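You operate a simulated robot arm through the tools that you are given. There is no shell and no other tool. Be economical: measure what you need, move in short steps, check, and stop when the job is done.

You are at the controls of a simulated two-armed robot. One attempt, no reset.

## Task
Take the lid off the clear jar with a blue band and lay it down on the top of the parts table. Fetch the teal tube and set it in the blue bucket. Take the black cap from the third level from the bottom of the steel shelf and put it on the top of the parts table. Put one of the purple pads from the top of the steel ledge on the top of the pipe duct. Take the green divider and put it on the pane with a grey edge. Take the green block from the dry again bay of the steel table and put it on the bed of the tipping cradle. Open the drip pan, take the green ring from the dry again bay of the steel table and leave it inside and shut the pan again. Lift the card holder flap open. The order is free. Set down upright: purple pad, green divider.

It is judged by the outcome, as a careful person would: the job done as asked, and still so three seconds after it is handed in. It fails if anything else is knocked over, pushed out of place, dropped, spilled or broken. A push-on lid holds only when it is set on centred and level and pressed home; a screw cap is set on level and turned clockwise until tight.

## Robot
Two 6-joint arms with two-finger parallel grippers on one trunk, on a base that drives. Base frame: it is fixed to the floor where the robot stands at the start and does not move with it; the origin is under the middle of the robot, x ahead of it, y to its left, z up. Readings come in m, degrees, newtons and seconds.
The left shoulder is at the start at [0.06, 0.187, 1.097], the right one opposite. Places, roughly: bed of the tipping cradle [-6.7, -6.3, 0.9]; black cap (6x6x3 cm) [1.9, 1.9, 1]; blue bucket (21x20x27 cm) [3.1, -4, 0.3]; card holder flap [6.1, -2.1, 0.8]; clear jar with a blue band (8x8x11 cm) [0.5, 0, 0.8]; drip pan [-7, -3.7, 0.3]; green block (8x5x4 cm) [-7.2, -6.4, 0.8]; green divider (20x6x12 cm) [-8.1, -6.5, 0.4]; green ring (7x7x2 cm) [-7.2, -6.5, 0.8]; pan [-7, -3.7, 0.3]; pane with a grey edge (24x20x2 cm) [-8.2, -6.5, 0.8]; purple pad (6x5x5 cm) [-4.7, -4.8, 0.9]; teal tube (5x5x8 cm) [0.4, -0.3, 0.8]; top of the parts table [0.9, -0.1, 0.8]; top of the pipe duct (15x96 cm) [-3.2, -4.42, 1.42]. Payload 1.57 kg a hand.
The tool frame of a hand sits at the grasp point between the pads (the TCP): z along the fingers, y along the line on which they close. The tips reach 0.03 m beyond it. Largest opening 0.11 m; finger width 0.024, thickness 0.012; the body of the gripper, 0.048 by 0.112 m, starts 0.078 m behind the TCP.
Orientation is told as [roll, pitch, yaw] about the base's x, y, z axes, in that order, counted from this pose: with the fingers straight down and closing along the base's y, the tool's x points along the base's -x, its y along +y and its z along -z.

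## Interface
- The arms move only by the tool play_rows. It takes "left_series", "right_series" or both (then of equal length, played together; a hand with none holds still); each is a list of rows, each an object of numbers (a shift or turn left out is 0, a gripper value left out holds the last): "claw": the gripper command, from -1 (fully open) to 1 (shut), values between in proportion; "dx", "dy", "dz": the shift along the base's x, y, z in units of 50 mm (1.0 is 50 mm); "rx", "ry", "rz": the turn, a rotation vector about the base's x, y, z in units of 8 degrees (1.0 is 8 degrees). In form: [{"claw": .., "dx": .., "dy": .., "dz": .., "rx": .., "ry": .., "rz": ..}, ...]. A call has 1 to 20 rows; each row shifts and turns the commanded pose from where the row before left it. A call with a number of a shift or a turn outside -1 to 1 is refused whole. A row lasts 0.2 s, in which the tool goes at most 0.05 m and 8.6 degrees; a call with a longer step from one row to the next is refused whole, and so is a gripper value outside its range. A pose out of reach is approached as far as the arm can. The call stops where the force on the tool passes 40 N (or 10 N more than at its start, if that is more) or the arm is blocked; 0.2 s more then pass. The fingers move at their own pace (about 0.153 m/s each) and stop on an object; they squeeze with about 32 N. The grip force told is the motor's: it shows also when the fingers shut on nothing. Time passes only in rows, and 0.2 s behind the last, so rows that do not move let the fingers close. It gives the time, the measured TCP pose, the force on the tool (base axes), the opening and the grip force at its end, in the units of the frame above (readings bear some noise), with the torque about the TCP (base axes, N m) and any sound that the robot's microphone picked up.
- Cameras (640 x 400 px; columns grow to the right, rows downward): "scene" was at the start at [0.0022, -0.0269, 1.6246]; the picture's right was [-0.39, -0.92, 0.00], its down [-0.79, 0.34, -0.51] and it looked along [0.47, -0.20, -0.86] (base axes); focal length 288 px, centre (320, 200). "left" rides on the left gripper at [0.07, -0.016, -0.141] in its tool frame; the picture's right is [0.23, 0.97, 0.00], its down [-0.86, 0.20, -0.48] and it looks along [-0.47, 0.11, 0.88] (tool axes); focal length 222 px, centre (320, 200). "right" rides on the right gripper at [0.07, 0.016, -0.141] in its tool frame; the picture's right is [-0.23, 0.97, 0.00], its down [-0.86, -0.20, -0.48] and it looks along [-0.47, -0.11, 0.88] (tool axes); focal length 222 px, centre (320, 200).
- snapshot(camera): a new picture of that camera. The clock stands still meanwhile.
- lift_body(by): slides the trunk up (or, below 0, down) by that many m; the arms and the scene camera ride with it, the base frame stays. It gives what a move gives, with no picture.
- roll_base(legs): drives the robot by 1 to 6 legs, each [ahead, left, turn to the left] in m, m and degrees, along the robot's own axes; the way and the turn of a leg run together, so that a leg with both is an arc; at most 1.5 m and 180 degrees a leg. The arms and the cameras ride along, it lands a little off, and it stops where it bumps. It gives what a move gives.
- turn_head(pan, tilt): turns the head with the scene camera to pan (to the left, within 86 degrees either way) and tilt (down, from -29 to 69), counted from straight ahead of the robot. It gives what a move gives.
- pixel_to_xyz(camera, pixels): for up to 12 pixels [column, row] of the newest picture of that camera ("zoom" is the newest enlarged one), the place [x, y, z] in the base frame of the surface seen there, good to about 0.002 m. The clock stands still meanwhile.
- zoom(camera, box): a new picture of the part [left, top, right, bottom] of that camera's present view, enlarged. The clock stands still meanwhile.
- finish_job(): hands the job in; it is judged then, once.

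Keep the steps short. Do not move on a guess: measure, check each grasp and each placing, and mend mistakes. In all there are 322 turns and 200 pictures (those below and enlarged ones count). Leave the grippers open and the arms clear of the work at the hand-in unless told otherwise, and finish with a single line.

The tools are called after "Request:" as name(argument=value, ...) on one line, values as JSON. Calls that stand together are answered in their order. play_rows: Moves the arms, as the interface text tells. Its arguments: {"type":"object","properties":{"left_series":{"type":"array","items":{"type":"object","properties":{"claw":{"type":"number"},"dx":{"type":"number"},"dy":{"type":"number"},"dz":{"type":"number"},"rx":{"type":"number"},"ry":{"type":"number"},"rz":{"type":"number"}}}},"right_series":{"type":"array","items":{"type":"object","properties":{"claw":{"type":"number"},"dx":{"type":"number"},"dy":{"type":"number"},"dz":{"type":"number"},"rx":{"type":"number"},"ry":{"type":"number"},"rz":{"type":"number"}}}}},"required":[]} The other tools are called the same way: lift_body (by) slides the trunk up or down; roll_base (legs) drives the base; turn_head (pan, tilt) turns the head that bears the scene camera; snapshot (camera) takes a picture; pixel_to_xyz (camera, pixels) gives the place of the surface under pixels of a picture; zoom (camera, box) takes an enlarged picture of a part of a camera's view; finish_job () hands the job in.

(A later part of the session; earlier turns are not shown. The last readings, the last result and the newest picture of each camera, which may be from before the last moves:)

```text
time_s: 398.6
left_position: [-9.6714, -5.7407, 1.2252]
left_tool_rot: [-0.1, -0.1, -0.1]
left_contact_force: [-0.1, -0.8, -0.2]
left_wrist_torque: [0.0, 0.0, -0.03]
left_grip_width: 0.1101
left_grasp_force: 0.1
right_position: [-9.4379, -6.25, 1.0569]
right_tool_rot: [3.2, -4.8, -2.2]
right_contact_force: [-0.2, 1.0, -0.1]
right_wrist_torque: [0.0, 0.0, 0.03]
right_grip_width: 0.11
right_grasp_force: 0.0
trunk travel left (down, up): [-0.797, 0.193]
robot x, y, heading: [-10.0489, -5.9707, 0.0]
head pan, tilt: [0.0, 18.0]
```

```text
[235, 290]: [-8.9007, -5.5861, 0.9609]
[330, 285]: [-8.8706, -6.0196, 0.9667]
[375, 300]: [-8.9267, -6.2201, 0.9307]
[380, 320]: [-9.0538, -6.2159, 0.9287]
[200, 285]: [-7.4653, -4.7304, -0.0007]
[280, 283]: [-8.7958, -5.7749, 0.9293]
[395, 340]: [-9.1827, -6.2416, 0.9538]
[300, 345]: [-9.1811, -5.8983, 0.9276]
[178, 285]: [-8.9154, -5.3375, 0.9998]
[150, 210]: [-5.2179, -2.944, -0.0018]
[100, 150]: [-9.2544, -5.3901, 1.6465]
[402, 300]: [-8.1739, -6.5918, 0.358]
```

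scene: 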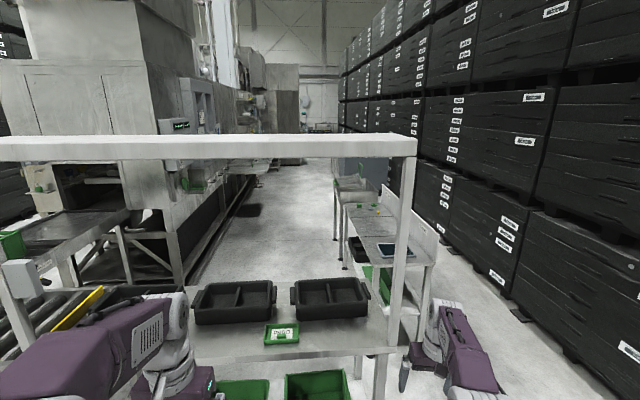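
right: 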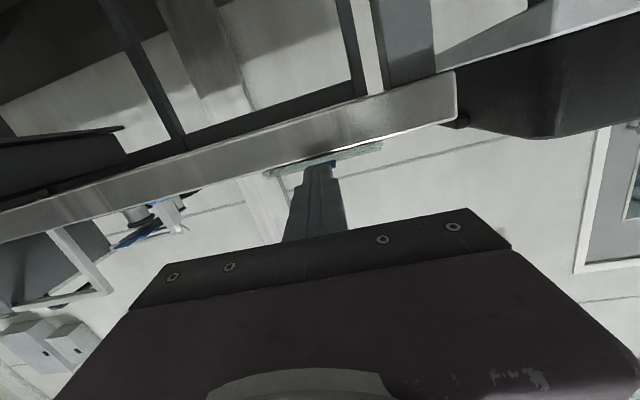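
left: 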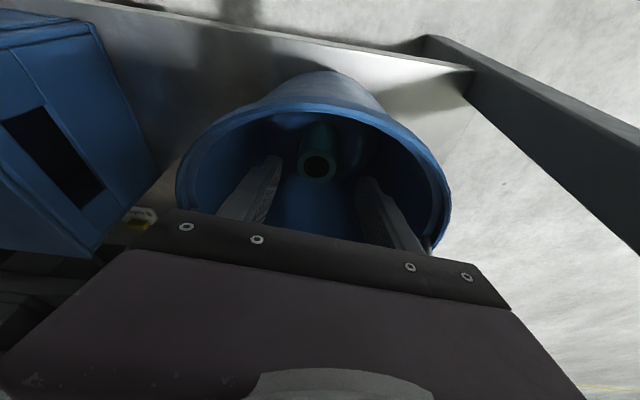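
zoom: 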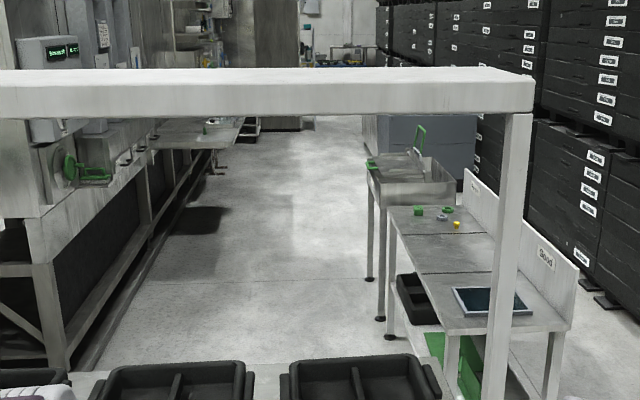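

The aisle's west end is too narrow for the robot (0.47 m). The aisle opens from the east side, so I'll drive back round: north of the machine row, then down by the bucket bench and west.

Request:
roll_base(legs=[[-0.15, 1.5, 0], [0, 1.5, 0], [1.5, 0, 0], [1.0, 0.6, 0], [1.5, 0, 0], [1.5, 0, 0]])

Request:
roll_base(legs=[[1.5, 0, 0], [1.5, 0, 0], [1.3, 0.5, 0], [1.5, 0, 0], [1.3, 0, 0]])

```text
refused: leg 1 is longer than a leg can be; nothing moved
```

```text
time_s: 401.0
left_position: [-9.4494, -5.7399, 1.2259]
left_tool_rot: [-0.2, -0.2, -0.2]
left_contact_force: [0.0, 0.9, -0.2]
left_wrist_torque: [-0.02, 0.0, 0.0]
left_grip_width: 0.1103
left_grasp_force: 0.0
right_position: [-9.2263, -6.2512, 1.0586]
right_tool_rot: [3.4, -3.0, -2.0]
right_contact_force: [-9.8, -1.1, 2.5]
right_wrist_torque: [0.07, -0.87, 0.03]
right_grip_width: 0.1099
right_grasp_force: 0.0
trunk travel left (down, up): [-0.797, 0.193]
robot x, y, heading: [-9.8272, -5.9731, 0.0]
head pan, tilt: [0.0, 18.0]
stopped in leg 1: the force on the tool passed its limit (the readings are from after the stop); the commanded pose is now the measured one
```

A leg was 7 mm too long and the second call ran on its own; the right hand touched the gantry post and stopped. Back off and check the picture.

Request:
roll_base(legs=[[-0.35, 0, 0]])

Request:
snapshot(camera="scene")

```text
time_s: 403.2
left_position: [-9.7955, -5.7399, 1.2243]
left_tool_rot: [-0.1, 0.1, -0.1]
left_contact_force: [-0.8, 0.1, -0.7]
left_wrist_torque: [0.0, 0.04, 0.06]
left_grip_width: 0.1101
left_grasp_force: 0.0
right_position: [-9.5717, -6.2503, 1.056]
right_tool_rot: [3.4, -2.9, -1.6]
right_contact_force: [0.7, 0.4, -0.2]
right_wrist_torque: [-0.01, 0.03, 0.04]
right_grip_width: 0.1102
right_grasp_force: 0.0
trunk travel left (down, up): [-0.797, 0.193]
robot x, y, heading: [-10.171, -5.9719, -0.0]
head pan, tilt: [0.0, 18.0]
```

```text
98 pictures are left
```

scene: 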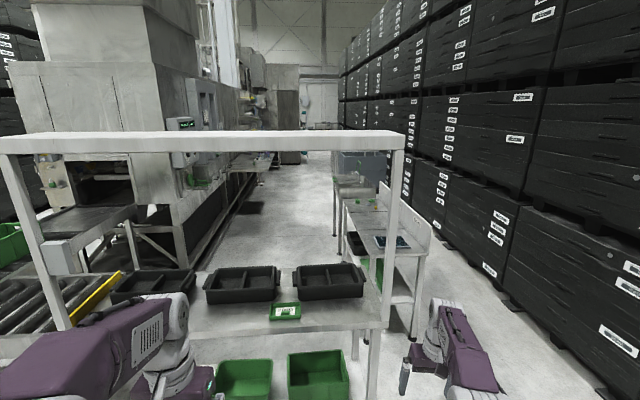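

Nothing moved. Drive back north and east.

Request:
roll_base(legs=[[0, 1.48, 0], [0, 1.48, 0], [1.4, 0, 0], [1.0, 0.6, 0], [1.5, 0, 0], [1.5, 0, 0]])

```text
time_s: 443.6
left_position: [-4.4114, -2.1141, 1.2266]
left_tool_rot: [-0.2, 0.0, 1.2]
left_contact_force: [-0.6, -0.5, 0.2]
left_wrist_torque: [0.02, 0.0, -0.03]
left_grip_width: 0.1099
left_grasp_force: 0.1
right_position: [-4.1748, -2.619, 1.0564]
right_tool_rot: [3.4, -2.9, -0.3]
right_contact_force: [1.3, -0.5, -0.5]
right_wrist_torque: [0.0, -0.02, 0.01]
right_grip_width: 0.11
right_grasp_force: 0.0
trunk travel left (down, up): [-0.797, 0.193]
robot x, y, heading: [-4.7781, -2.3558, 1.6]
head pan, tilt: [0.0, 18.0]
```

Request:
roll_base(legs=[[1.5, 0, -1.6], [1.45, 0, 0], [1.35, 0.45, 0], [1.45, 0, 0], [1.45, 0, 0], [0, 0, -90]])

```text
time_s: 481.8
left_position: [2.6207, -2.3774, 1.2255]
left_tool_rot: [-0.2, 0.1, -91.8]
left_contact_force: [0.0, 0.3, 0.3]
left_wrist_torque: [-0.02, -0.02, 0.01]
left_grip_width: 0.1101
left_grasp_force: 0.1
right_position: [2.1042, -2.5863, 1.0566]
right_tool_rot: [3.4, -2.9, -93.4]
right_contact_force: [-0.2, 0.8, 0.6]
right_wrist_torque: [0.01, 0.01, 0.0]
right_grip_width: 0.1101
right_grasp_force: 0.0
trunk travel left (down, up): [-0.797, 0.193]
robot x, y, heading: [2.3979, -1.996, -91.3]
head pan, tilt: [0.0, 18.0]
```

Request:
roll_base(legs=[[1.45, 0, 1.3], [1.45, 0, 0], [0.7, 0, 0], [0, 0, -90]])

Request:
turn_head(pan=-10, tilt=18)

Request:
snapshot(camera="scene")

```text
time_s: 503.1
left_position: [2.0192, -5.8144, 1.2258]
left_tool_rot: [-0.3, 0.1, 179.6]
left_contact_force: [0.2, 0.7, 0.2]
left_wrist_torque: [-0.01, -0.02, 0.02]
left_grip_width: 0.11
left_grasp_force: 0.0
right_position: [1.7975, -5.305, 1.0558]
right_tool_rot: [3.4, -2.9, 178.1]
right_contact_force: [0.3, -0.5, -0.1]
right_wrist_torque: [0.0, -0.03, 0.01]
right_grip_width: 0.1102
right_grasp_force: 0.1
trunk travel left (down, up): [-0.797, 0.193]
robot x, y, heading: [2.3956, -5.5811, 179.8]
head pan, tilt: [0.0, 18.0]
```

```text
time_s: 503.8
left_position: [2.0181, -5.815, 1.2251]
left_tool_rot: [-0.2, 0.0, 179.7]
left_contact_force: [0.6, 0.1, -0.8]
left_wrist_torque: [0.0, 0.02, 0.04]
left_grip_width: 0.1099
left_grasp_force: 0.0
right_position: [1.7965, -5.3044, 1.0573]
right_tool_rot: [3.4, -2.9, 178.0]
right_contact_force: [0.0, 0.1, -0.9]
right_wrist_torque: [0.03, 0.02, 0.0]
right_grip_width: 0.1098
right_grasp_force: 0.0
trunk travel left (down, up): [-0.797, 0.193]
robot x, y, heading: [2.3975, -5.5848, 180.0]
head pan, tilt: [-10.0, 18.0]
```

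```text
97 pictures are left
```

scene: 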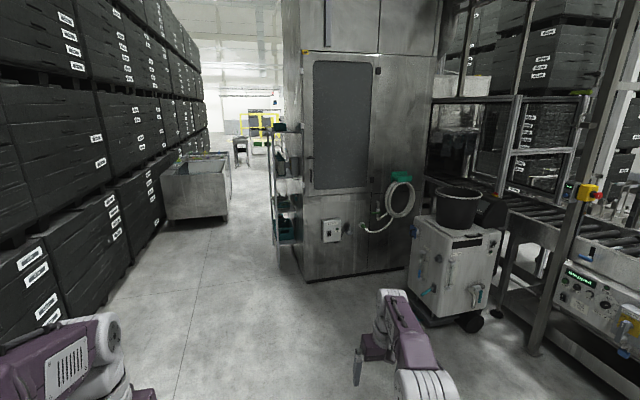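

Request:
pixel_to_xyz(camera="scene", pixels=[[303, 278], [408, 260], [276, 240], [165, 218], [222, 218], [232, 190], [130, 255], [440, 320], [265, 130], [240, 160], [255, 200], [178, 165]])

Request:
zoom(camera="scene", box=[150, 90, 330, 260])

```text
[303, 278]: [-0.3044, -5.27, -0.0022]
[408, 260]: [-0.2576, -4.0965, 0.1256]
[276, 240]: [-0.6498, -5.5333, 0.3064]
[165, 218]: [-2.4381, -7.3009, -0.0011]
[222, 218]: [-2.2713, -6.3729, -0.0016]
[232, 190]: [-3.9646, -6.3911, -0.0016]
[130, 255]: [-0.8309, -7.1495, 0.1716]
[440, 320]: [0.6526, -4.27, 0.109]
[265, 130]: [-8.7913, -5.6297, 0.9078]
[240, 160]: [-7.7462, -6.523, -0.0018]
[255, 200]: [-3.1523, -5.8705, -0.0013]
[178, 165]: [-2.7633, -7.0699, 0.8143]
```

```text
2.35 times, centred on (240, 175) of scene
```

zoom: 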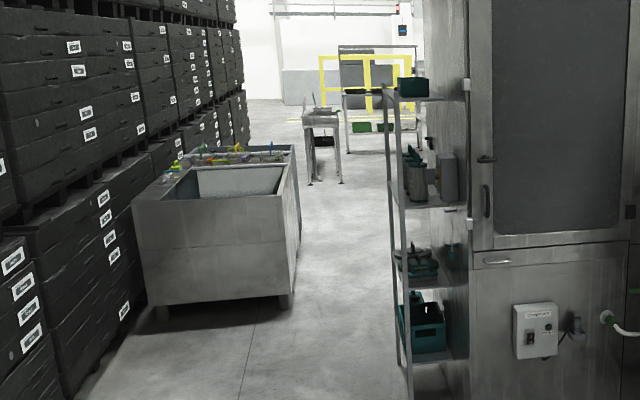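

Drive west keeping between the shelving (y>-5.55) and the stacks, and stop before the tank.

Request:
roll_base(legs=[[1.3, 0.45, 0], [1.4, 0.05, 0], [0.7, 0, 0]])

Request:
turn_head(pan=-35, tilt=20)

Request:
snapshot(camera="scene")

```text
time_s: 520.6
left_position: [-1.3571, -6.3014, 1.2268]
left_tool_rot: [-0.2, -0.1, 180.0]
left_contact_force: [0.0, -0.5, 0.9]
left_wrist_torque: [0.01, -0.02, 0.0]
left_grip_width: 0.11
left_grasp_force: 0.1
right_position: [-1.582, -5.792, 1.056]
right_tool_rot: [3.5, -2.9, 178.3]
right_contact_force: [0.2, -0.1, 0.7]
right_wrist_torque: [0.0, -0.01, 0.0]
right_grip_width: 0.1102
right_grasp_force: 0.1
trunk travel left (down, up): [-0.797, 0.193]
robot x, y, heading: [-0.9784, -6.0744, -179.8]
head pan, tilt: [-10.0, 18.0]
```

```text
time_s: 521.5
left_position: [-1.3578, -6.3038, 1.2246]
left_tool_rot: [-0.3, 0.0, 180.0]
left_contact_force: [0.5, -0.6, -0.2]
left_wrist_torque: [0.01, -0.01, 0.0]
left_grip_width: 0.1098
left_grasp_force: 0.0
right_position: [-1.5827, -5.7926, 1.0553]
right_tool_rot: [3.4, -2.9, 178.3]
right_contact_force: [0.3, -0.7, -0.6]
right_wrist_torque: [0.03, 0.0, 0.02]
right_grip_width: 0.1101
right_grasp_force: 0.2
trunk travel left (down, up): [-0.797, 0.193]
robot x, y, heading: [-0.9811, -6.0705, -179.9]
head pan, tilt: [-35.0, 20.0]
```

```text
95 pictures are left
```

scene: 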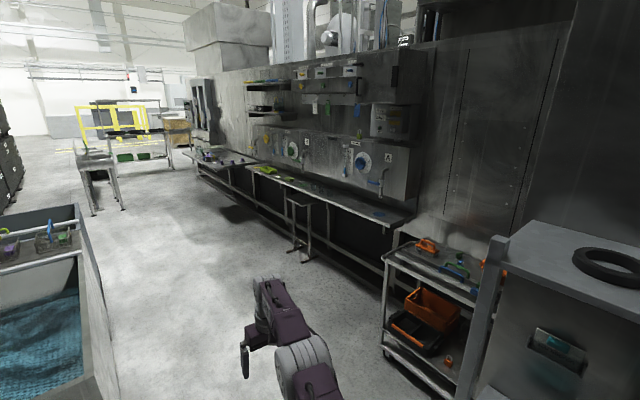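

Request:
zoom(camera="scene", box=[190, 50, 430, 230])

Request:
pixel_to_xyz(camera="zoom", pixels=[[330, 75], [400, 95], [200, 85], [200, 135], [180, 195], [60, 220], [200, 260], [480, 290], [560, 390], [340, 60], [140, 120], [430, 75]])

Request:
pixel_to_xyz(camera="scene", pixels=[[388, 290], [300, 255], [480, 380], [395, 250], [110, 350], [80, 210]])

```text
2.22 times, centred on (310, 140) of scene
```

zoom: 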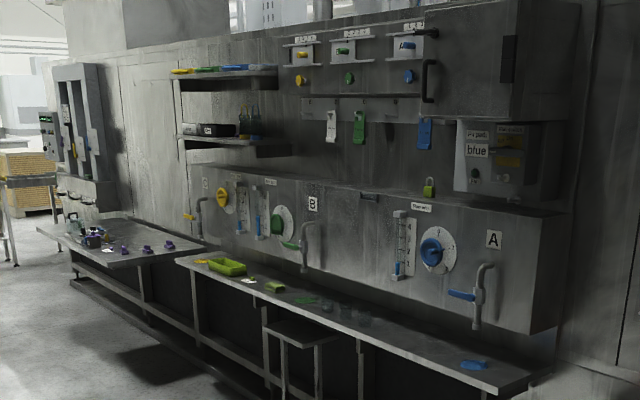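

```text
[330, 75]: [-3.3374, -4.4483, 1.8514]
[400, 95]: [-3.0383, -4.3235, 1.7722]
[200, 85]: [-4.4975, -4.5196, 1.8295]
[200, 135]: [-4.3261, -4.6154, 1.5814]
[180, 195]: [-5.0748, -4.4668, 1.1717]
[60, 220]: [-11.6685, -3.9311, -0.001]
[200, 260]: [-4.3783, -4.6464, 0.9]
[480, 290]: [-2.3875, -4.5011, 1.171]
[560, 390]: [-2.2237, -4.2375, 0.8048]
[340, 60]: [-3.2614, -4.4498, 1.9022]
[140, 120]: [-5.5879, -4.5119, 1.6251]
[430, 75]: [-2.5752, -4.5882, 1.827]
```

```text
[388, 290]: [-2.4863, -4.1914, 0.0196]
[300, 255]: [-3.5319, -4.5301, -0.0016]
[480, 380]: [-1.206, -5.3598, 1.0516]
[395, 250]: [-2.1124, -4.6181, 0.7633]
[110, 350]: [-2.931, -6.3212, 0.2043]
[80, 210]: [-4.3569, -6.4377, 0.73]
```

Request:
pixel_to_xyz(camera="scene", pixels=[[386, 262], [385, 350], [440, 395], [480, 300], [497, 245], [75, 240], [95, 330], [304, 240], [325, 262]])

Request:
pixel_to_xyz(camera="zoom", pixels=[[400, 190], [350, 183], [260, 175], [500, 200], [428, 188], [300, 205], [560, 250], [150, 250], [95, 243], [125, 250], [170, 245], [100, 262]])

```text
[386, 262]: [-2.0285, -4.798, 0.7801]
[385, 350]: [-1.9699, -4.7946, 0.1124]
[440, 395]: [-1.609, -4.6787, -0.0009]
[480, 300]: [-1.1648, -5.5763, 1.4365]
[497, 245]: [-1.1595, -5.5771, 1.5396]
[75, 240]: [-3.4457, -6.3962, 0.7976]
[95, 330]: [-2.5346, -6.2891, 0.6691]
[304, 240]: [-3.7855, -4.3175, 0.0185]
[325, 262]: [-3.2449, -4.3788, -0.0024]
```

```text
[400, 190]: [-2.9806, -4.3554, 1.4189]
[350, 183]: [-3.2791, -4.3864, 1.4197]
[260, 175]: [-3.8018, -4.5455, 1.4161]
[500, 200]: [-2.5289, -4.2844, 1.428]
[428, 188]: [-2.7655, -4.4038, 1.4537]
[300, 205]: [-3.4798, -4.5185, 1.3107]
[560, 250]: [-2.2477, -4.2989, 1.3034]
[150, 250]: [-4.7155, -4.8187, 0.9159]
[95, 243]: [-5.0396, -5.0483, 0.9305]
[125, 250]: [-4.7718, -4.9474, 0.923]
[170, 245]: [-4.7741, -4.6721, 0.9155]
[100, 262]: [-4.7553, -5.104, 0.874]
```

Pads lie at ≈(-4.72,-4.82,0.916); duct top z 1.42, front y≈-4.5, with a drawer box above (z≥1.7). Drive past shelf and tank, then to the pads, facing the wall.

Request:
roll_base(legs=[[0.62, 0, 0], [0, -0.42, 0], [1.45, 0, 0], [1.45, 0, 0], [0.3, 0, 0], [0, 0, -90]])

Request:
turn_head(pan=-5, tilt=40)

Request:
snapshot(camera="scene")

```text
time_s: 546.3
left_position: [-5.0382, -5.2458, 1.2247]
left_tool_rot: [-0.2, 0.1, 89.0]
left_contact_force: [0.3, -0.6, 0.2]
left_wrist_torque: [-0.01, 0.01, 0.02]
left_grip_width: 0.1103
left_grasp_force: 0.1
right_position: [-4.5259, -5.0291, 1.0554]
right_tool_rot: [3.4, -2.8, 87.4]
right_contact_force: [-0.8, -0.2, -0.1]
right_wrist_torque: [-0.02, 0.02, -0.01]
right_grip_width: 0.1101
right_grasp_force: 0.1
trunk travel left (down, up): [-0.797, 0.193]
robot x, y, heading: [-4.8115, -5.6261, 89.3]
head pan, tilt: [-35.0, 20.0]
```

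```text
time_s: 547.2
left_position: [-5.0377, -5.2449, 1.2246]
left_tool_rot: [-0.2, 0.0, 88.9]
left_contact_force: [0.3, 0.0, -0.1]
left_wrist_torque: [-0.01, -0.01, -0.01]
left_grip_width: 0.11
left_grasp_force: 0.1
right_position: [-4.5251, -5.0276, 1.0566]
right_tool_rot: [3.3, -2.9, 87.5]
right_contact_force: [-0.1, -0.3, 0.0]
right_wrist_torque: [0.01, -0.02, 0.0]
right_grip_width: 0.1098
right_grasp_force: 0.0
trunk travel left (down, up): [-0.797, 0.193]
robot x, y, heading: [-4.8128, -5.6267, 89.3]
head pan, tilt: [-5.0, 40.0]
```

```text
93 pictures are left
```

scene: 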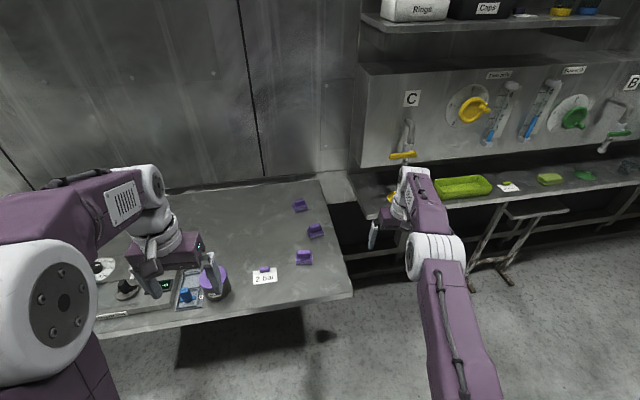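

Request:
zoom(camera="scene", box=[235, 180, 365, 300])

Request:
pixel_to_xyz(camera="zoom", pixels=[[340, 250], [315, 250], [365, 255], [340, 262], [345, 235], [395, 170], [375, 160], [415, 165], [320, 85], [150, 300], [400, 185], [345, 275]])

```text
3.33 times, centred on (300, 240) of scene
```

zoom: 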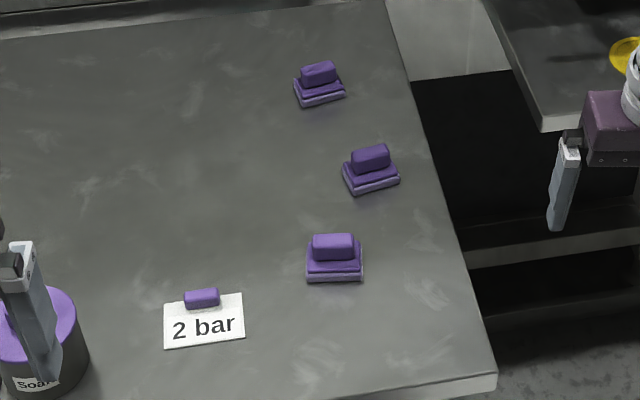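

```text
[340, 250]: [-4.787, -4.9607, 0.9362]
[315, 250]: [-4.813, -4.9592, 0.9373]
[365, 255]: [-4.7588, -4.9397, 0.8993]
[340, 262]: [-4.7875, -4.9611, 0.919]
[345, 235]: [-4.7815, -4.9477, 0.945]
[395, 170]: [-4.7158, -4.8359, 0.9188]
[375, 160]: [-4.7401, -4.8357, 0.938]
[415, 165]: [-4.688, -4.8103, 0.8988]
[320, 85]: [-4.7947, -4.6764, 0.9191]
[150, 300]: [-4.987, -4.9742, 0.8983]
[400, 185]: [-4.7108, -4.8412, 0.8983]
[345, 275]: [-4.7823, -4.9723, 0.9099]
```

Nearest pad: handle centre ≈(-4.787,-4.950), z 0.92–0.945, base 6 cm wide. I'll use the left hand pitched 45°, closing along x on the handle. Shift base right 0.25 and pitch.

Request:
roll_base(legs=[[0, -0.25, 0.7]])

Request:
play_rows(left_series=[{"claw": -0.7, "rx": 0.95}, {"rx": 0.95, "dz": -0.3}, {"rx": 0.95, "dz": -0.5}, {"rx": 0.95, "dz": -0.5}, {"rx": 0.95, "dz": -0.5}, {"rx": 0.87, "dz": -0.5}, {}])

Request:
snapshot(camera="left")

```text
time_s: 549.0
left_position: [-4.7953, -5.2507, 1.2257]
left_tool_rot: [-0.3, 0.0, 89.8]
left_contact_force: [0.8, 0.0, -0.5]
left_wrist_torque: [-0.01, -0.02, -0.05]
left_grip_width: 0.11
left_grasp_force: 0.2
right_position: [-4.285, -5.0283, 1.057]
right_tool_rot: [3.3, -2.9, 88.2]
right_contact_force: [0.2, -0.6, -1.0]
right_wrist_torque: [0.01, 0.02, -0.02]
right_grip_width: 0.1102
right_grasp_force: 0.1
trunk travel left (down, up): [-0.797, 0.193]
robot x, y, heading: [-4.5651, -5.6294, 89.7]
head pan, tilt: [-5.0, 40.0]
```

```text
time_s: 550.6
left_position: [-4.7804, -5.2281, 1.1561]
left_tool_rot: [-4.1, -35.5, 89.6]
left_contact_force: [-0.4, -0.5, -0.8]
left_wrist_torque: [-0.01, -0.02, 0.01]
left_grip_width: 0.0934
left_grasp_force: 0.0
left hand out of reach, approached as far as the arm can: row 4, 5, 6
right_position: [-4.2846, -5.027, 1.0559]
right_tool_rot: [3.4, -3.0, 88.2]
right_contact_force: [0.0, -0.4, -0.5]
right_wrist_torque: [-0.02, -0.01, -0.02]
right_grip_width: 0.1099
right_grasp_force: 0.0
trunk travel left (down, up): [-0.797, 0.193]
robot x, y, heading: [-4.5597, -5.6275, 90.3]
head pan, tilt: [-5.0, 40.0]
```

```text
91 pictures are left
```

left: 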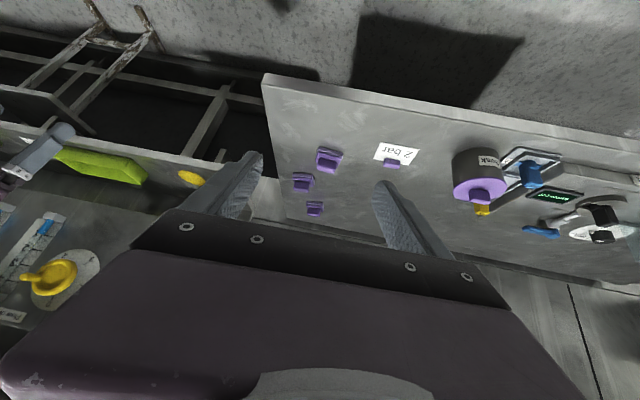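

Request:
play_rows(left_series=[{"dy": 0.85, "dz": -0.3}, {"dy": 0.85, "dz": -0.4}, {"dy": 0.85, "dz": -0.5}, {"dy": 0.8, "dz": -0.5}, {"rx": 0.6, "ry": 0.2, "rz": 0.16}, {"rx": 0.6, "ry": 0.2, "rz": 0.16}, {}])

Request:
snapshot(camera="left")

```text
time_s: 552.2
left_position: [-4.7985, -5.0625, 1.069]
left_tool_rot: [0.5, -45.3, 88.5]
left_contact_force: [-0.6, 0.1, -0.7]
left_wrist_torque: [0.01, 0.02, -0.01]
left_grip_width: 0.0935
left_grasp_force: 0.0
left hand out of reach, approached as far as the arm can: row 5, 6
right_position: [-4.2852, -5.0262, 1.0557]
right_tool_rot: [3.4, -2.8, 88.1]
right_contact_force: [0.9, -0.4, 0.1]
right_wrist_torque: [-0.02, 0.0, -0.02]
right_grip_width: 0.11
right_grasp_force: 0.0
trunk travel left (down, up): [-0.797, 0.193]
robot x, y, heading: [-4.5622, -5.6323, 90.0]
head pan, tilt: [-5.0, 40.0]
```

```text
90 pictures are left
```

left: 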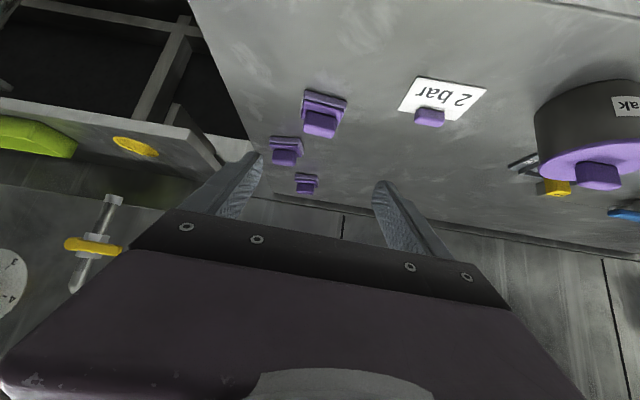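

Request:
pixel_to_xyz(camera="left", pixels=[[320, 125], [306, 123], [335, 127], [322, 104], [318, 136], [345, 102], [303, 93]])

```text
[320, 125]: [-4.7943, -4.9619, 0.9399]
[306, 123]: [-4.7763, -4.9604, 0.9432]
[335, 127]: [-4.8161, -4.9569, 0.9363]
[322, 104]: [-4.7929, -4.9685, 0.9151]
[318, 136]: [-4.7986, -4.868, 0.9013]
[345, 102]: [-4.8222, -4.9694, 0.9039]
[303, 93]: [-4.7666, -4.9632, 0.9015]
```

Request:
play_rows(left_series=[{"dx": 0.06, "dy": 0.3, "dz": -0.64}, {"dy": 0.6, "dz": -0.6}, {"dy": 0.6, "dz": -0.6}, {"dy": 0.48, "dz": -0.5}, {}])

Request:
snapshot(camera="left")

```text
time_s: 553.4
left_position: [-4.8067, -4.9677, 0.9534]
left_tool_rot: [0.3, -45.2, 89.4]
left_contact_force: [0.4, -0.8, 0.1]
left_wrist_torque: [0.04, -0.01, 0.0]
left_grip_width: 0.0933
left_grasp_force: 0.0
left hand out of reach, approached as far as the arm can: row 1, 2
right_position: [-4.2845, -5.0258, 1.0565]
right_tool_rot: [3.4, -2.9, 88.2]
right_contact_force: [0.6, 0.6, 0.1]
right_wrist_torque: [-0.03, 0.0, 0.0]
right_grip_width: 0.11
right_grasp_force: 0.0
trunk travel left (down, up): [-0.797, 0.193]
robot x, y, heading: [-4.5616, -5.6292, 90.0]
head pan, tilt: [-5.0, 40.0]
```

```text
89 pictures are left
```

left: 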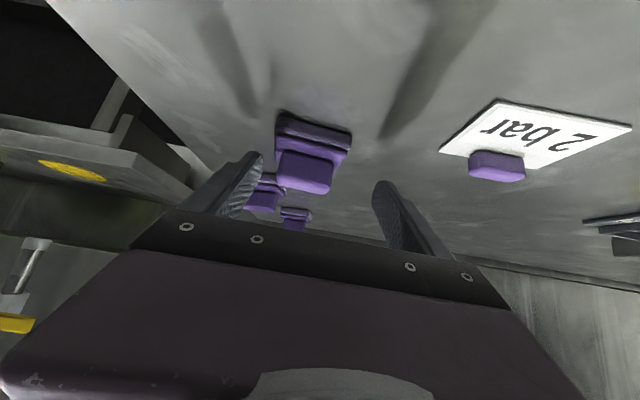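

Shift +x 12 mm to centre, then close.

Request:
play_rows(left_series=[{"dx": 0.22, "dy": 0.08}, {}])

Request:
zoom(camera="left", box=[200, 80, 460, 240])

```text
time_s: 554.0
left_position: [-4.7956, -4.9644, 0.9529]
left_tool_rot: [0.2, -45.1, 89.4]
left_contact_force: [-0.6, 0.7, -0.5]
left_wrist_torque: [0.02, 0.04, -0.02]
left_grip_width: 0.0936
left_grasp_force: 0.1
right_position: [-4.2845, -5.0266, 1.0565]
right_tool_rot: [3.4, -3.0, 88.1]
right_contact_force: [0.2, -0.7, 0.8]
right_wrist_torque: [0.0, -0.01, -0.02]
right_grip_width: 0.11
right_grasp_force: 0.2
trunk travel left (down, up): [-0.797, 0.193]
robot x, y, heading: [-4.5614, -5.6248, 89.8]
head pan, tilt: [-5.0, 40.0]
```

```text
2.46 times, centred on (330, 160) of left
```

zoom: 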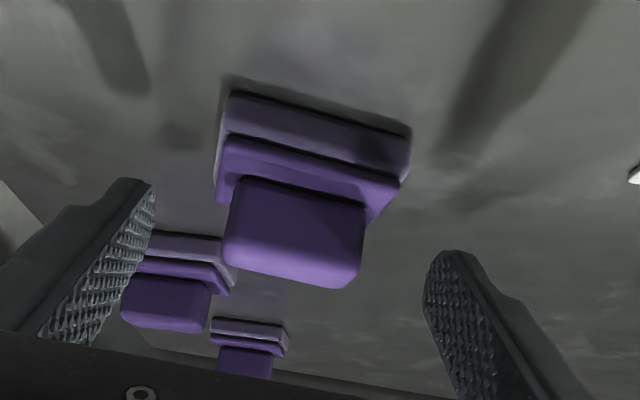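

Request:
play_rows(left_series=[{"claw": 1}, {}, {}, {"dz": 0.3}, {"dz": 0.5}, {}])

Request:
zoom(camera="left", box=[200, 80, 460, 240])

```text
time_s: 555.4
left_position: [-4.7961, -4.964, 0.9924]
left_tool_rot: [0.3, -45.2, 89.4]
left_contact_force: [0.4, -0.2, -0.6]
left_wrist_torque: [-0.03, -0.01, -0.01]
left_grip_width: 0.0431
left_grasp_force: 31.7
right_position: [-4.2845, -5.0255, 1.0562]
right_tool_rot: [3.5, -2.8, 88.2]
right_contact_force: [0.4, 0.1, -0.7]
right_wrist_torque: [0.0, 0.0, -0.01]
right_grip_width: 0.1099
right_grasp_force: 0.0
trunk travel left (down, up): [-0.797, 0.193]
robot x, y, heading: [-4.5605, -5.63, 89.9]
head pan, tilt: [-5.0, 40.0]
```

```text
2.46 times, centred on (330, 160) of left
```

zoom: 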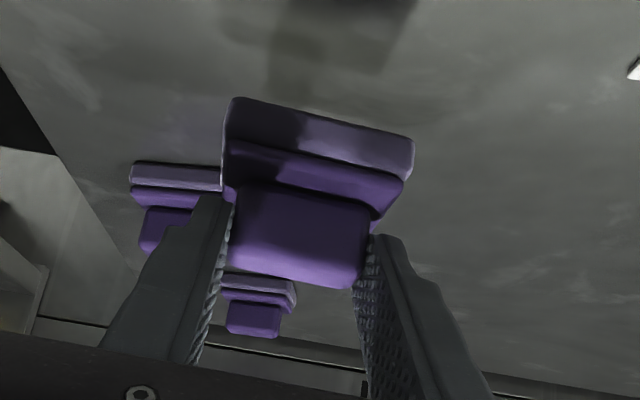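

Pad held level (0.043 m). Lift, retract, raise the trunk and move along to the duct.

Request:
play_rows(left_series=[{"dz": 0.8}, {"dz": 0.8}, {"dz": 0.8}, {"dz": 0.8, "dy": -0.4}, {"dy": -0.8}, {"dy": -0.8}, {}])

Request:
roll_base(legs=[[0, -0.78, 0], [0, -0.77, 0]])

Request:
lift_body(by=0.17)

Request:
turn_head(pan=10, tilt=18)

Request:
snapshot(camera="scene")

```text
time_s: 557.0
left_position: [-4.7947, -5.0636, 1.1519]
left_tool_rot: [0.3, -45.1, 89.5]
left_contact_force: [0.5, -0.6, -1.2]
left_wrist_torque: [-0.02, 0.01, -0.01]
left_grip_width: 0.0428
left_grasp_force: 32.3
right_position: [-4.2851, -5.027, 1.0547]
right_tool_rot: [3.4, -2.9, 88.1]
right_contact_force: [0.1, 0.5, -0.8]
right_wrist_torque: [-0.01, 0.04, 0.03]
right_grip_width: 0.1101
right_grasp_force: 0.0
trunk travel left (down, up): [-0.797, 0.193]
robot x, y, heading: [-4.5643, -5.6298, 90.1]
head pan, tilt: [-5.0, 40.0]
```

```text
time_s: 564.9
left_position: [-3.2585, -5.0636, 1.1523]
left_tool_rot: [0.3, -45.1, 89.6]
left_contact_force: [0.0, -1.1, -0.6]
left_wrist_torque: [-0.02, 0.0, 0.0]
left_grip_width: 0.0428
left_grasp_force: 31.8
right_position: [-2.7489, -5.0255, 1.0569]
right_tool_rot: [3.4, -2.9, 88.4]
right_contact_force: [-0.8, -0.8, 0.0]
right_wrist_torque: [0.0, -0.01, -0.01]
right_grip_width: 0.1101
right_grasp_force: 0.1
trunk travel left (down, up): [-0.797, 0.193]
robot x, y, heading: [-3.0238, -5.6252, 90.2]
head pan, tilt: [-5.0, 40.0]
```

```text
time_s: 566.9
left_position: [-3.2592, -5.0635, 1.3229]
left_tool_rot: [0.3, -45.1, 89.6]
left_contact_force: [0.4, -1.1, -0.2]
left_wrist_torque: [0.02, -0.01, 0.0]
left_grip_width: 0.0429
left_grasp_force: 32.1
right_position: [-2.7474, -5.0267, 1.2263]
right_tool_rot: [3.4, -2.9, 88.4]
right_contact_force: [-0.4, 0.2, -0.3]
right_wrist_torque: [0.0, -0.03, 0.02]
right_grip_width: 0.1098
right_grasp_force: 0.0
trunk travel left (down, up): [-0.967, 0.023]
robot x, y, heading: [-3.026, -5.6296, 90.1]
head pan, tilt: [-5.0, 40.0]
```

```text
time_s: 567.7
left_position: [-3.2595, -5.0635, 1.3234]
left_tool_rot: [0.3, -45.0, 89.7]
left_contact_force: [-0.2, 0.5, -1.0]
left_wrist_torque: [-0.01, 0.01, -0.01]
left_grip_width: 0.0431
left_grasp_force: 31.7
right_position: [-2.7488, -5.0261, 1.2264]
right_tool_rot: [3.3, -2.8, 88.4]
right_contact_force: [-0.6, 0.3, 0.4]
right_wrist_torque: [0.01, 0.0, -0.02]
right_grip_width: 0.1101
right_grasp_force: 0.0
trunk travel left (down, up): [-0.967, 0.023]
robot x, y, heading: [-3.0251, -5.6293, 90.0]
head pan, tilt: [10.0, 18.0]
```

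```text
86 pictures are left
```

scene: 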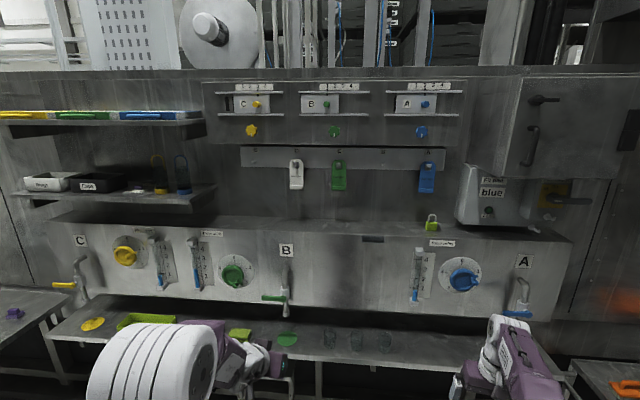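

Request:
pixel_to_xyz(camera="scene", pixels=[[250, 222], [250, 232], [300, 225], [300, 236], [350, 226], [350, 236], [270, 228], [338, 190], [297, 190], [330, 150], [400, 230], [230, 240]])

Request:
zoom(camera="scene", box=[200, 130, 460, 280])

```text
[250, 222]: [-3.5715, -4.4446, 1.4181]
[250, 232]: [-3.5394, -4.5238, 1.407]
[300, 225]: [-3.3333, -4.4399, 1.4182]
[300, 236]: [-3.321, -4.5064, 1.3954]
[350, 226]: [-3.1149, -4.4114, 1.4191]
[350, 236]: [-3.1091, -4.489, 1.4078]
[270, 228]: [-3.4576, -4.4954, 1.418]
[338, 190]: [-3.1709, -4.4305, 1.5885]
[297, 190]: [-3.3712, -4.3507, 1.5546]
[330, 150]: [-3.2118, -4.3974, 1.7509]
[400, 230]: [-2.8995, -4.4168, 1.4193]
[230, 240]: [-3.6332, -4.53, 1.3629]
```

```text
2.46 times, centred on (330, 205) of scene
```

zoom: 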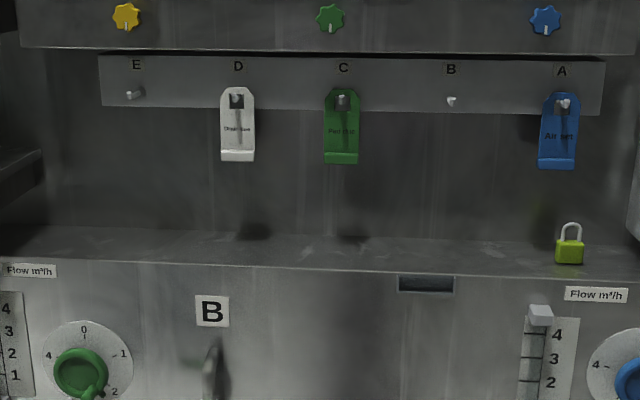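

Free spot between the green tag (x -3.17) and the padlock (x -2.78): x≈-3.02, y≈-4.42. Raise the hand first, then move the base.

Request:
play_rows(left_series=[{"dz": 0.85}, {"dz": 0.85}, {"dz": 0.85}, {"dz": 0.85}, {"dz": 0.85}, {}])

Request:
roll_base(legs=[[0, -0.24, 0], [0.42, 0, 0]])

Request:
snapshot(camera="left")

```text
time_s: 569.1
left_position: [-3.2584, -5.0634, 1.5357]
left_tool_rot: [0.3, -45.1, 89.6]
left_contact_force: [-0.3, 0.1, -0.2]
left_wrist_torque: [-0.04, 0.02, 0.04]
left_grip_width: 0.0428
left_grasp_force: 32.2
right_position: [-2.748, -5.0248, 1.2259]
right_tool_rot: [3.4, -3.0, 88.4]
right_contact_force: [-0.7, 0.4, -0.5]
right_wrist_torque: [0.03, -0.01, -0.02]
right_grip_width: 0.1099
right_grasp_force: 0.0
trunk travel left (down, up): [-0.967, 0.023]
robot x, y, heading: [-3.0247, -5.6313, 90.2]
head pan, tilt: [10.0, 18.0]
```

```text
time_s: 573.1
left_position: [-3.0171, -4.6421, 1.536]
left_tool_rot: [0.4, -45.3, 89.5]
left_contact_force: [0.1, -1.1, -0.8]
left_wrist_torque: [-0.02, -0.04, 0.01]
left_grip_width: 0.0427
left_grasp_force: 32.5
right_position: [-2.5059, -4.6055, 1.2282]
right_tool_rot: [3.3, -3.0, 88.3]
right_contact_force: [0.4, -0.2, -0.3]
right_wrist_torque: [0.05, 0.06, 0.0]
right_grip_width: 0.1098
right_grasp_force: 0.0
trunk travel left (down, up): [-0.967, 0.023]
robot x, y, heading: [-2.7865, -5.2023, 90.2]
head pan, tilt: [10.0, 18.0]
```

```text
84 pictures are left
```

left: 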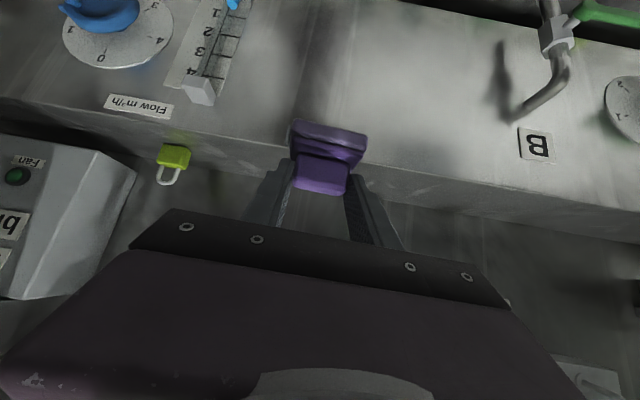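

The right hand is close to valve A, so I pull it back while the left moves in over the duct top.

Request:
play_rows(left_series=[{}, {}, {"dy": 0.82}, {"dy": 0.82}, {"dy": 0.82}, {"dy": 0.82}, {"dy": 0.82}, {}], right_series=[{"dy": -0.8}, {"dy": -0.8}, {"dy": -0.6}, {}, {}, {}, {}, {}])

Request:
snapshot(camera="left")

```text
time_s: 574.9
left_position: [-3.0149, -4.495, 1.5166]
left_tool_rot: [0.3, -45.1, 89.6]
left_contact_force: [0.7, 0.3, -0.8]
left_wrist_torque: [-0.03, 0.0, -0.01]
left_grip_width: 0.0428
left_grasp_force: 32.3
left hand out of reach, approached as far as the arm can: row 6, 7
right_position: [-2.5059, -4.7133, 1.227]
right_tool_rot: [3.4, -2.9, 88.2]
right_contact_force: [0.4, 0.6, 0.9]
right_wrist_torque: [0.01, -0.06, 0.03]
right_grip_width: 0.1102
right_grasp_force: 0.1
trunk travel left (down, up): [-0.967, 0.023]
robot x, y, heading: [-2.7833, -5.2045, 90.2]
head pan, tilt: [10.0, 18.0]
```

```text
83 pictures are left
```

left: 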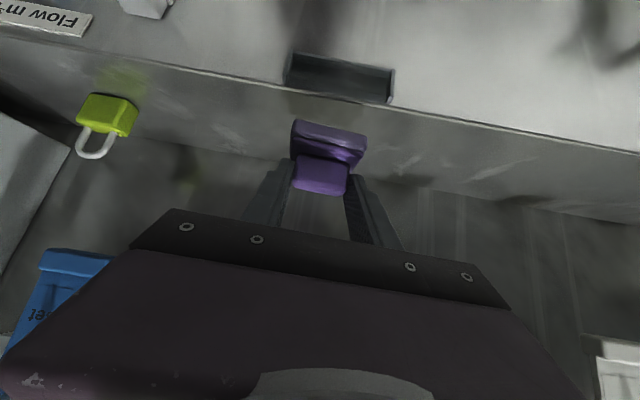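

Use the base for the last 6 cm, and the trunk to lower.

Request:
roll_base(legs=[[0.06, 0, 0]])

Request:
lift_body(by=-0.03)

Request:
zoom(camera="left", box=[160, 0, 480, 240])

```text
time_s: 575.9
left_position: [-3.0141, -4.4498, 1.5252]
left_tool_rot: [0.4, -45.8, 89.5]
left_contact_force: [0.6, -0.7, 0.0]
left_wrist_torque: [0.03, 0.02, 0.01]
left_grip_width: 0.0427
left_grasp_force: 31.4
right_position: [-2.5064, -4.6653, 1.2322]
right_tool_rot: [3.4, -3.6, 88.3]
right_contact_force: [-0.4, -1.1, 0.2]
right_wrist_torque: [0.13, 0.03, -0.02]
right_grip_width: 0.11
right_grasp_force: 0.0
trunk travel left (down, up): [-0.967, 0.023]
robot x, y, heading: [-2.7815, -5.1467, 90.0]
head pan, tilt: [10.0, 18.0]
```

```text
time_s: 576.6
left_position: [-3.0153, -4.4397, 1.4887]
left_tool_rot: [0.3, -45.4, 89.5]
left_contact_force: [0.7, -0.1, -0.1]
left_wrist_torque: [0.02, -0.03, -0.01]
left_grip_width: 0.0429
left_grasp_force: 31.9
right_position: [-2.5056, -4.6567, 1.1984]
right_tool_rot: [3.5, -3.0, 88.3]
right_contact_force: [0.8, 0.0, -0.6]
right_wrist_torque: [-0.01, 0.0, 0.01]
right_grip_width: 0.11
right_grasp_force: 0.0
trunk travel left (down, up): [-0.937, 0.053]
robot x, y, heading: [-2.784, -5.147, 90.3]
head pan, tilt: [10.0, 18.0]
```

```text
1.67 times, centred on (320, 120) of left
```

zoom: 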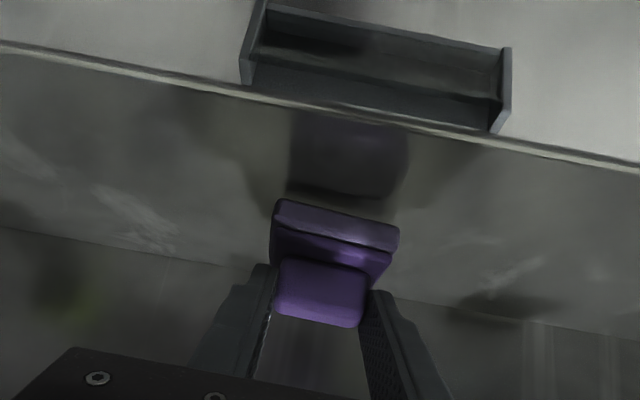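

Request:
lift_body(by=-0.013)

Request:
lift_body(by=-0.004)

```text
time_s: 577.2
left_position: [-3.0149, -4.4368, 1.4752]
left_tool_rot: [0.3, -45.1, 89.5]
left_contact_force: [0.0, -0.5, -0.3]
left_wrist_torque: [-0.01, -0.01, 0.03]
left_grip_width: 0.0427
left_grasp_force: 32.1
right_position: [-2.5057, -4.6544, 1.1855]
right_tool_rot: [3.4, -3.0, 88.3]
right_contact_force: [-0.2, -0.7, 0.6]
right_wrist_torque: [0.0, -0.05, 0.03]
right_grip_width: 0.1101
right_grasp_force: 0.1
trunk travel left (down, up): [-0.924, 0.066]
robot x, y, heading: [-2.7807, -5.149, 90.1]
head pan, tilt: [10.0, 18.0]
```

```text
time_s: 577.8
left_position: [-3.0146, -4.4368, 1.4723]
left_tool_rot: [0.3, -45.6, 89.5]
left_contact_force: [-1.2, 3.1, 12.7]
left_wrist_torque: [0.12, -0.3, 0.05]
left_grip_width: 0.0428
left_grasp_force: 31.7
right_position: [-2.5046, -4.654, 1.1805]
right_tool_rot: [3.3, -2.9, 88.4]
right_contact_force: [-0.3, -0.5, -0.3]
right_wrist_torque: [-0.01, 0.02, -0.02]
right_grip_width: 0.1099
right_grasp_force: 0.1
trunk travel left (down, up): [-0.92, 0.07]
robot x, y, heading: [-2.784, -5.1446, 90.2]
head pan, tilt: [10.0, 18.0]
```

Contact. Release and back off along the tool axis.

Request:
play_rows(left_series=[{"claw": 0}, {}, {}, {"dy": -0.4, "dz": 0.4}, {"dy": -0.6, "dz": 0.6}, {"dy": -0.6, "dz": 0.4}, {"dy": -0.8}, {}])

Request:
snapshot(camera="left")

```text
time_s: 579.6
left_position: [-3.0153, -4.5555, 1.5393]
left_tool_rot: [0.3, -45.2, 89.6]
left_contact_force: [1.0, 0.4, 0.4]
left_wrist_torque: [-0.01, 0.04, -0.02]
left_grip_width: 0.0549
left_grasp_force: 0.0
right_position: [-2.5064, -4.6542, 1.1814]
right_tool_rot: [3.4, -2.9, 88.3]
right_contact_force: [0.4, -1.2, -0.3]
right_wrist_torque: [-0.01, 0.02, 0.01]
right_grip_width: 0.1102
right_grasp_force: 0.1
trunk travel left (down, up): [-0.92, 0.07]
robot x, y, heading: [-2.7855, -5.1471, 90.2]
head pan, tilt: [10.0, 18.0]
```

```text
81 pictures are left
```

left: 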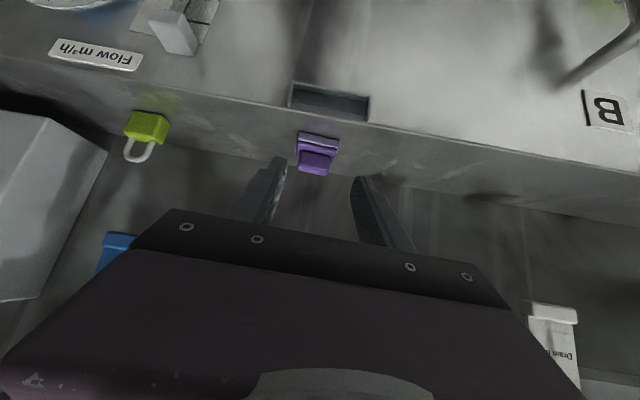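

The pad stands upright on the duct top. Next, back away and drive west to the steel table; turn to face south on the way.

Request:
roll_base(legs=[[-0.5, 0, 0], [0, 1.4, 0], [-0.28, 1.0, 0], [0, 0, 90]])

Request:
lift_body(by=-0.15)

Request:
turn_head(pan=5, tilt=22)

Request:
snapshot(camera="scene")

```text
time_s: 597.9
left_position: [-5.7869, -6.1285, 1.5397]
left_tool_rot: [0.2, -45.2, 178.8]
left_contact_force: [-0.2, 0.4, -0.2]
left_wrist_torque: [0.02, 0.0, 0.0]
left_grip_width: 0.0549
left_grasp_force: 0.2
right_position: [-5.6815, -5.6218, 1.1806]
right_tool_rot: [3.3, -2.9, 177.4]
right_contact_force: [-0.2, -0.6, 0.8]
right_wrist_torque: [0.01, 0.01, -0.02]
right_grip_width: 0.1099
right_grasp_force: 0.1
trunk travel left (down, up): [-0.92, 0.07]
robot x, y, heading: [-5.1935, -5.9013, 179.3]
head pan, tilt: [10.0, 18.0]
```

```text
time_s: 599.6
left_position: [-5.7861, -6.1287, 1.3894]
left_tool_rot: [0.3, -45.1, 178.8]
left_contact_force: [0.3, 0.2, 0.0]
left_wrist_torque: [-0.01, -0.01, 0.0]
left_grip_width: 0.0546
left_grasp_force: 0.0
right_position: [-5.6798, -5.6203, 1.0295]
right_tool_rot: [3.4, -2.9, 177.7]
right_contact_force: [1.4, 0.4, -0.7]
right_wrist_torque: [0.01, -0.02, -0.03]
right_grip_width: 0.1103
right_grasp_force: 0.0
trunk travel left (down, up): [-0.77, 0.22]
robot x, y, heading: [-5.1914, -5.904, 179.5]
head pan, tilt: [10.0, 18.0]
```

```text
time_s: 600.3
left_position: [-5.7862, -6.1307, 1.3904]
left_tool_rot: [0.3, -45.2, 178.8]
left_contact_force: [0.5, -0.2, 0.0]
left_wrist_torque: [0.01, 0.0, 0.0]
left_grip_width: 0.0552
left_grasp_force: 0.0
right_position: [-5.6805, -5.6204, 1.0312]
right_tool_rot: [3.4, -2.9, 177.6]
right_contact_force: [0.0, -0.4, -0.5]
right_wrist_torque: [-0.02, -0.01, 0.02]
right_grip_width: 0.1101
right_grasp_force: 0.1
trunk travel left (down, up): [-0.77, 0.22]
robot x, y, heading: [-5.1932, -5.9095, 179.4]
head pan, tilt: [5.0, 22.0]
```

```text
80 pictures are left
```

scene: 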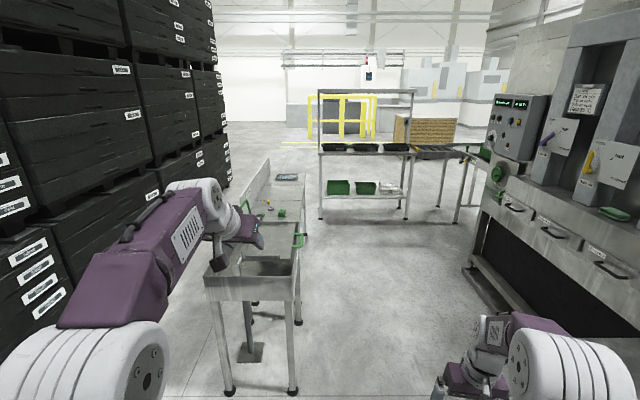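

Request:
pixel_to_xyz(camera="scene", pixels=[[298, 240], [250, 262], [295, 275], [232, 393], [293, 390], [210, 270], [281, 213], [267, 205], [290, 178], [305, 200], [470, 270], [262, 240]])

Request:
zoom(camera="scene", box=[190, 150, 330, 310])

```text
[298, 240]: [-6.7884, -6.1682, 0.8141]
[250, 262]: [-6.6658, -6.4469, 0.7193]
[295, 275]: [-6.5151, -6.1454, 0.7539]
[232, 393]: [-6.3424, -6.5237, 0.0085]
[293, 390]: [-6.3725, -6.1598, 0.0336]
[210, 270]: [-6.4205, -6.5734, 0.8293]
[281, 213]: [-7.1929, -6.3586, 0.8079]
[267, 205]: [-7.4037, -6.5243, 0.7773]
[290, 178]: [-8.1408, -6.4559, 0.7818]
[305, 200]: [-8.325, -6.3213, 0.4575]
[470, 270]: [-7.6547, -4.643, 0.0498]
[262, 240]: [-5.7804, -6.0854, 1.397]
```

```text
2.50 times, centred on (260, 230) of scene
```

zoom: 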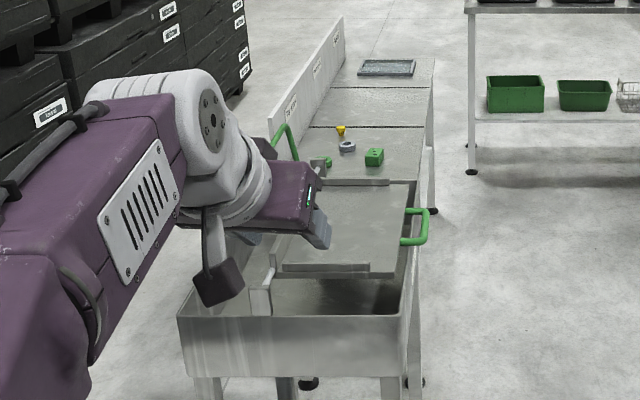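

I see the block and ring bay at x≈-7.2 and the cradle's bed with green handles. Drive along the aisle and turn to face the table.

Request:
roll_base(legs=[[0, -0.3, 0], [1.45, 0, 0], [0.3, 0, 0], [0, 0, 90]])

Request:
turn_head(pan=-10, tilt=42)

Request:
snapshot(camera="scene")

```text
time_s: 614.6
left_position: [-6.7232, -6.1637, 1.3911]
left_tool_rot: [0.3, -45.3, -92.3]
left_contact_force: [-0.6, 0.6, -0.4]
left_wrist_torque: [0.01, 0.01, 0.0]
left_grip_width: 0.055
left_grasp_force: 0.1
right_position: [-7.2291, -6.0487, 1.0307]
right_tool_rot: [3.4, -2.9, -93.5]
right_contact_force: [0.0, 0.2, 0.0]
right_wrist_torque: [0.01, 0.0, -0.01]
right_grip_width: 0.1099
right_grasp_force: 0.0
trunk travel left (down, up): [-0.77, 0.22]
robot x, y, heading: [-6.9337, -5.5661, -91.6]
head pan, tilt: [5.0, 22.0]
```

```text
time_s: 615.4
left_position: [-6.7224, -6.1635, 1.3899]
left_tool_rot: [0.3, -45.2, -92.3]
left_contact_force: [0.4, -0.7, 0.5]
left_wrist_torque: [-0.01, 0.0, 0.02]
left_grip_width: 0.055
left_grasp_force: 0.0
right_position: [-7.2275, -6.0488, 1.0297]
right_tool_rot: [3.4, -2.9, -93.6]
right_contact_force: [0.1, 0.2, 0.4]
right_wrist_torque: [-0.05, -0.01, 0.0]
right_grip_width: 0.11
right_grasp_force: 0.2
trunk travel left (down, up): [-0.77, 0.22]
robot x, y, heading: [-6.9341, -5.5638, -91.6]
head pan, tilt: [-10.0, 42.0]
```

```text
78 pictures are left
```

scene: 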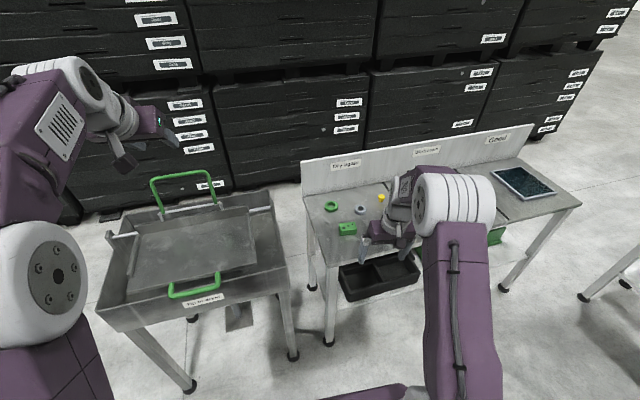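

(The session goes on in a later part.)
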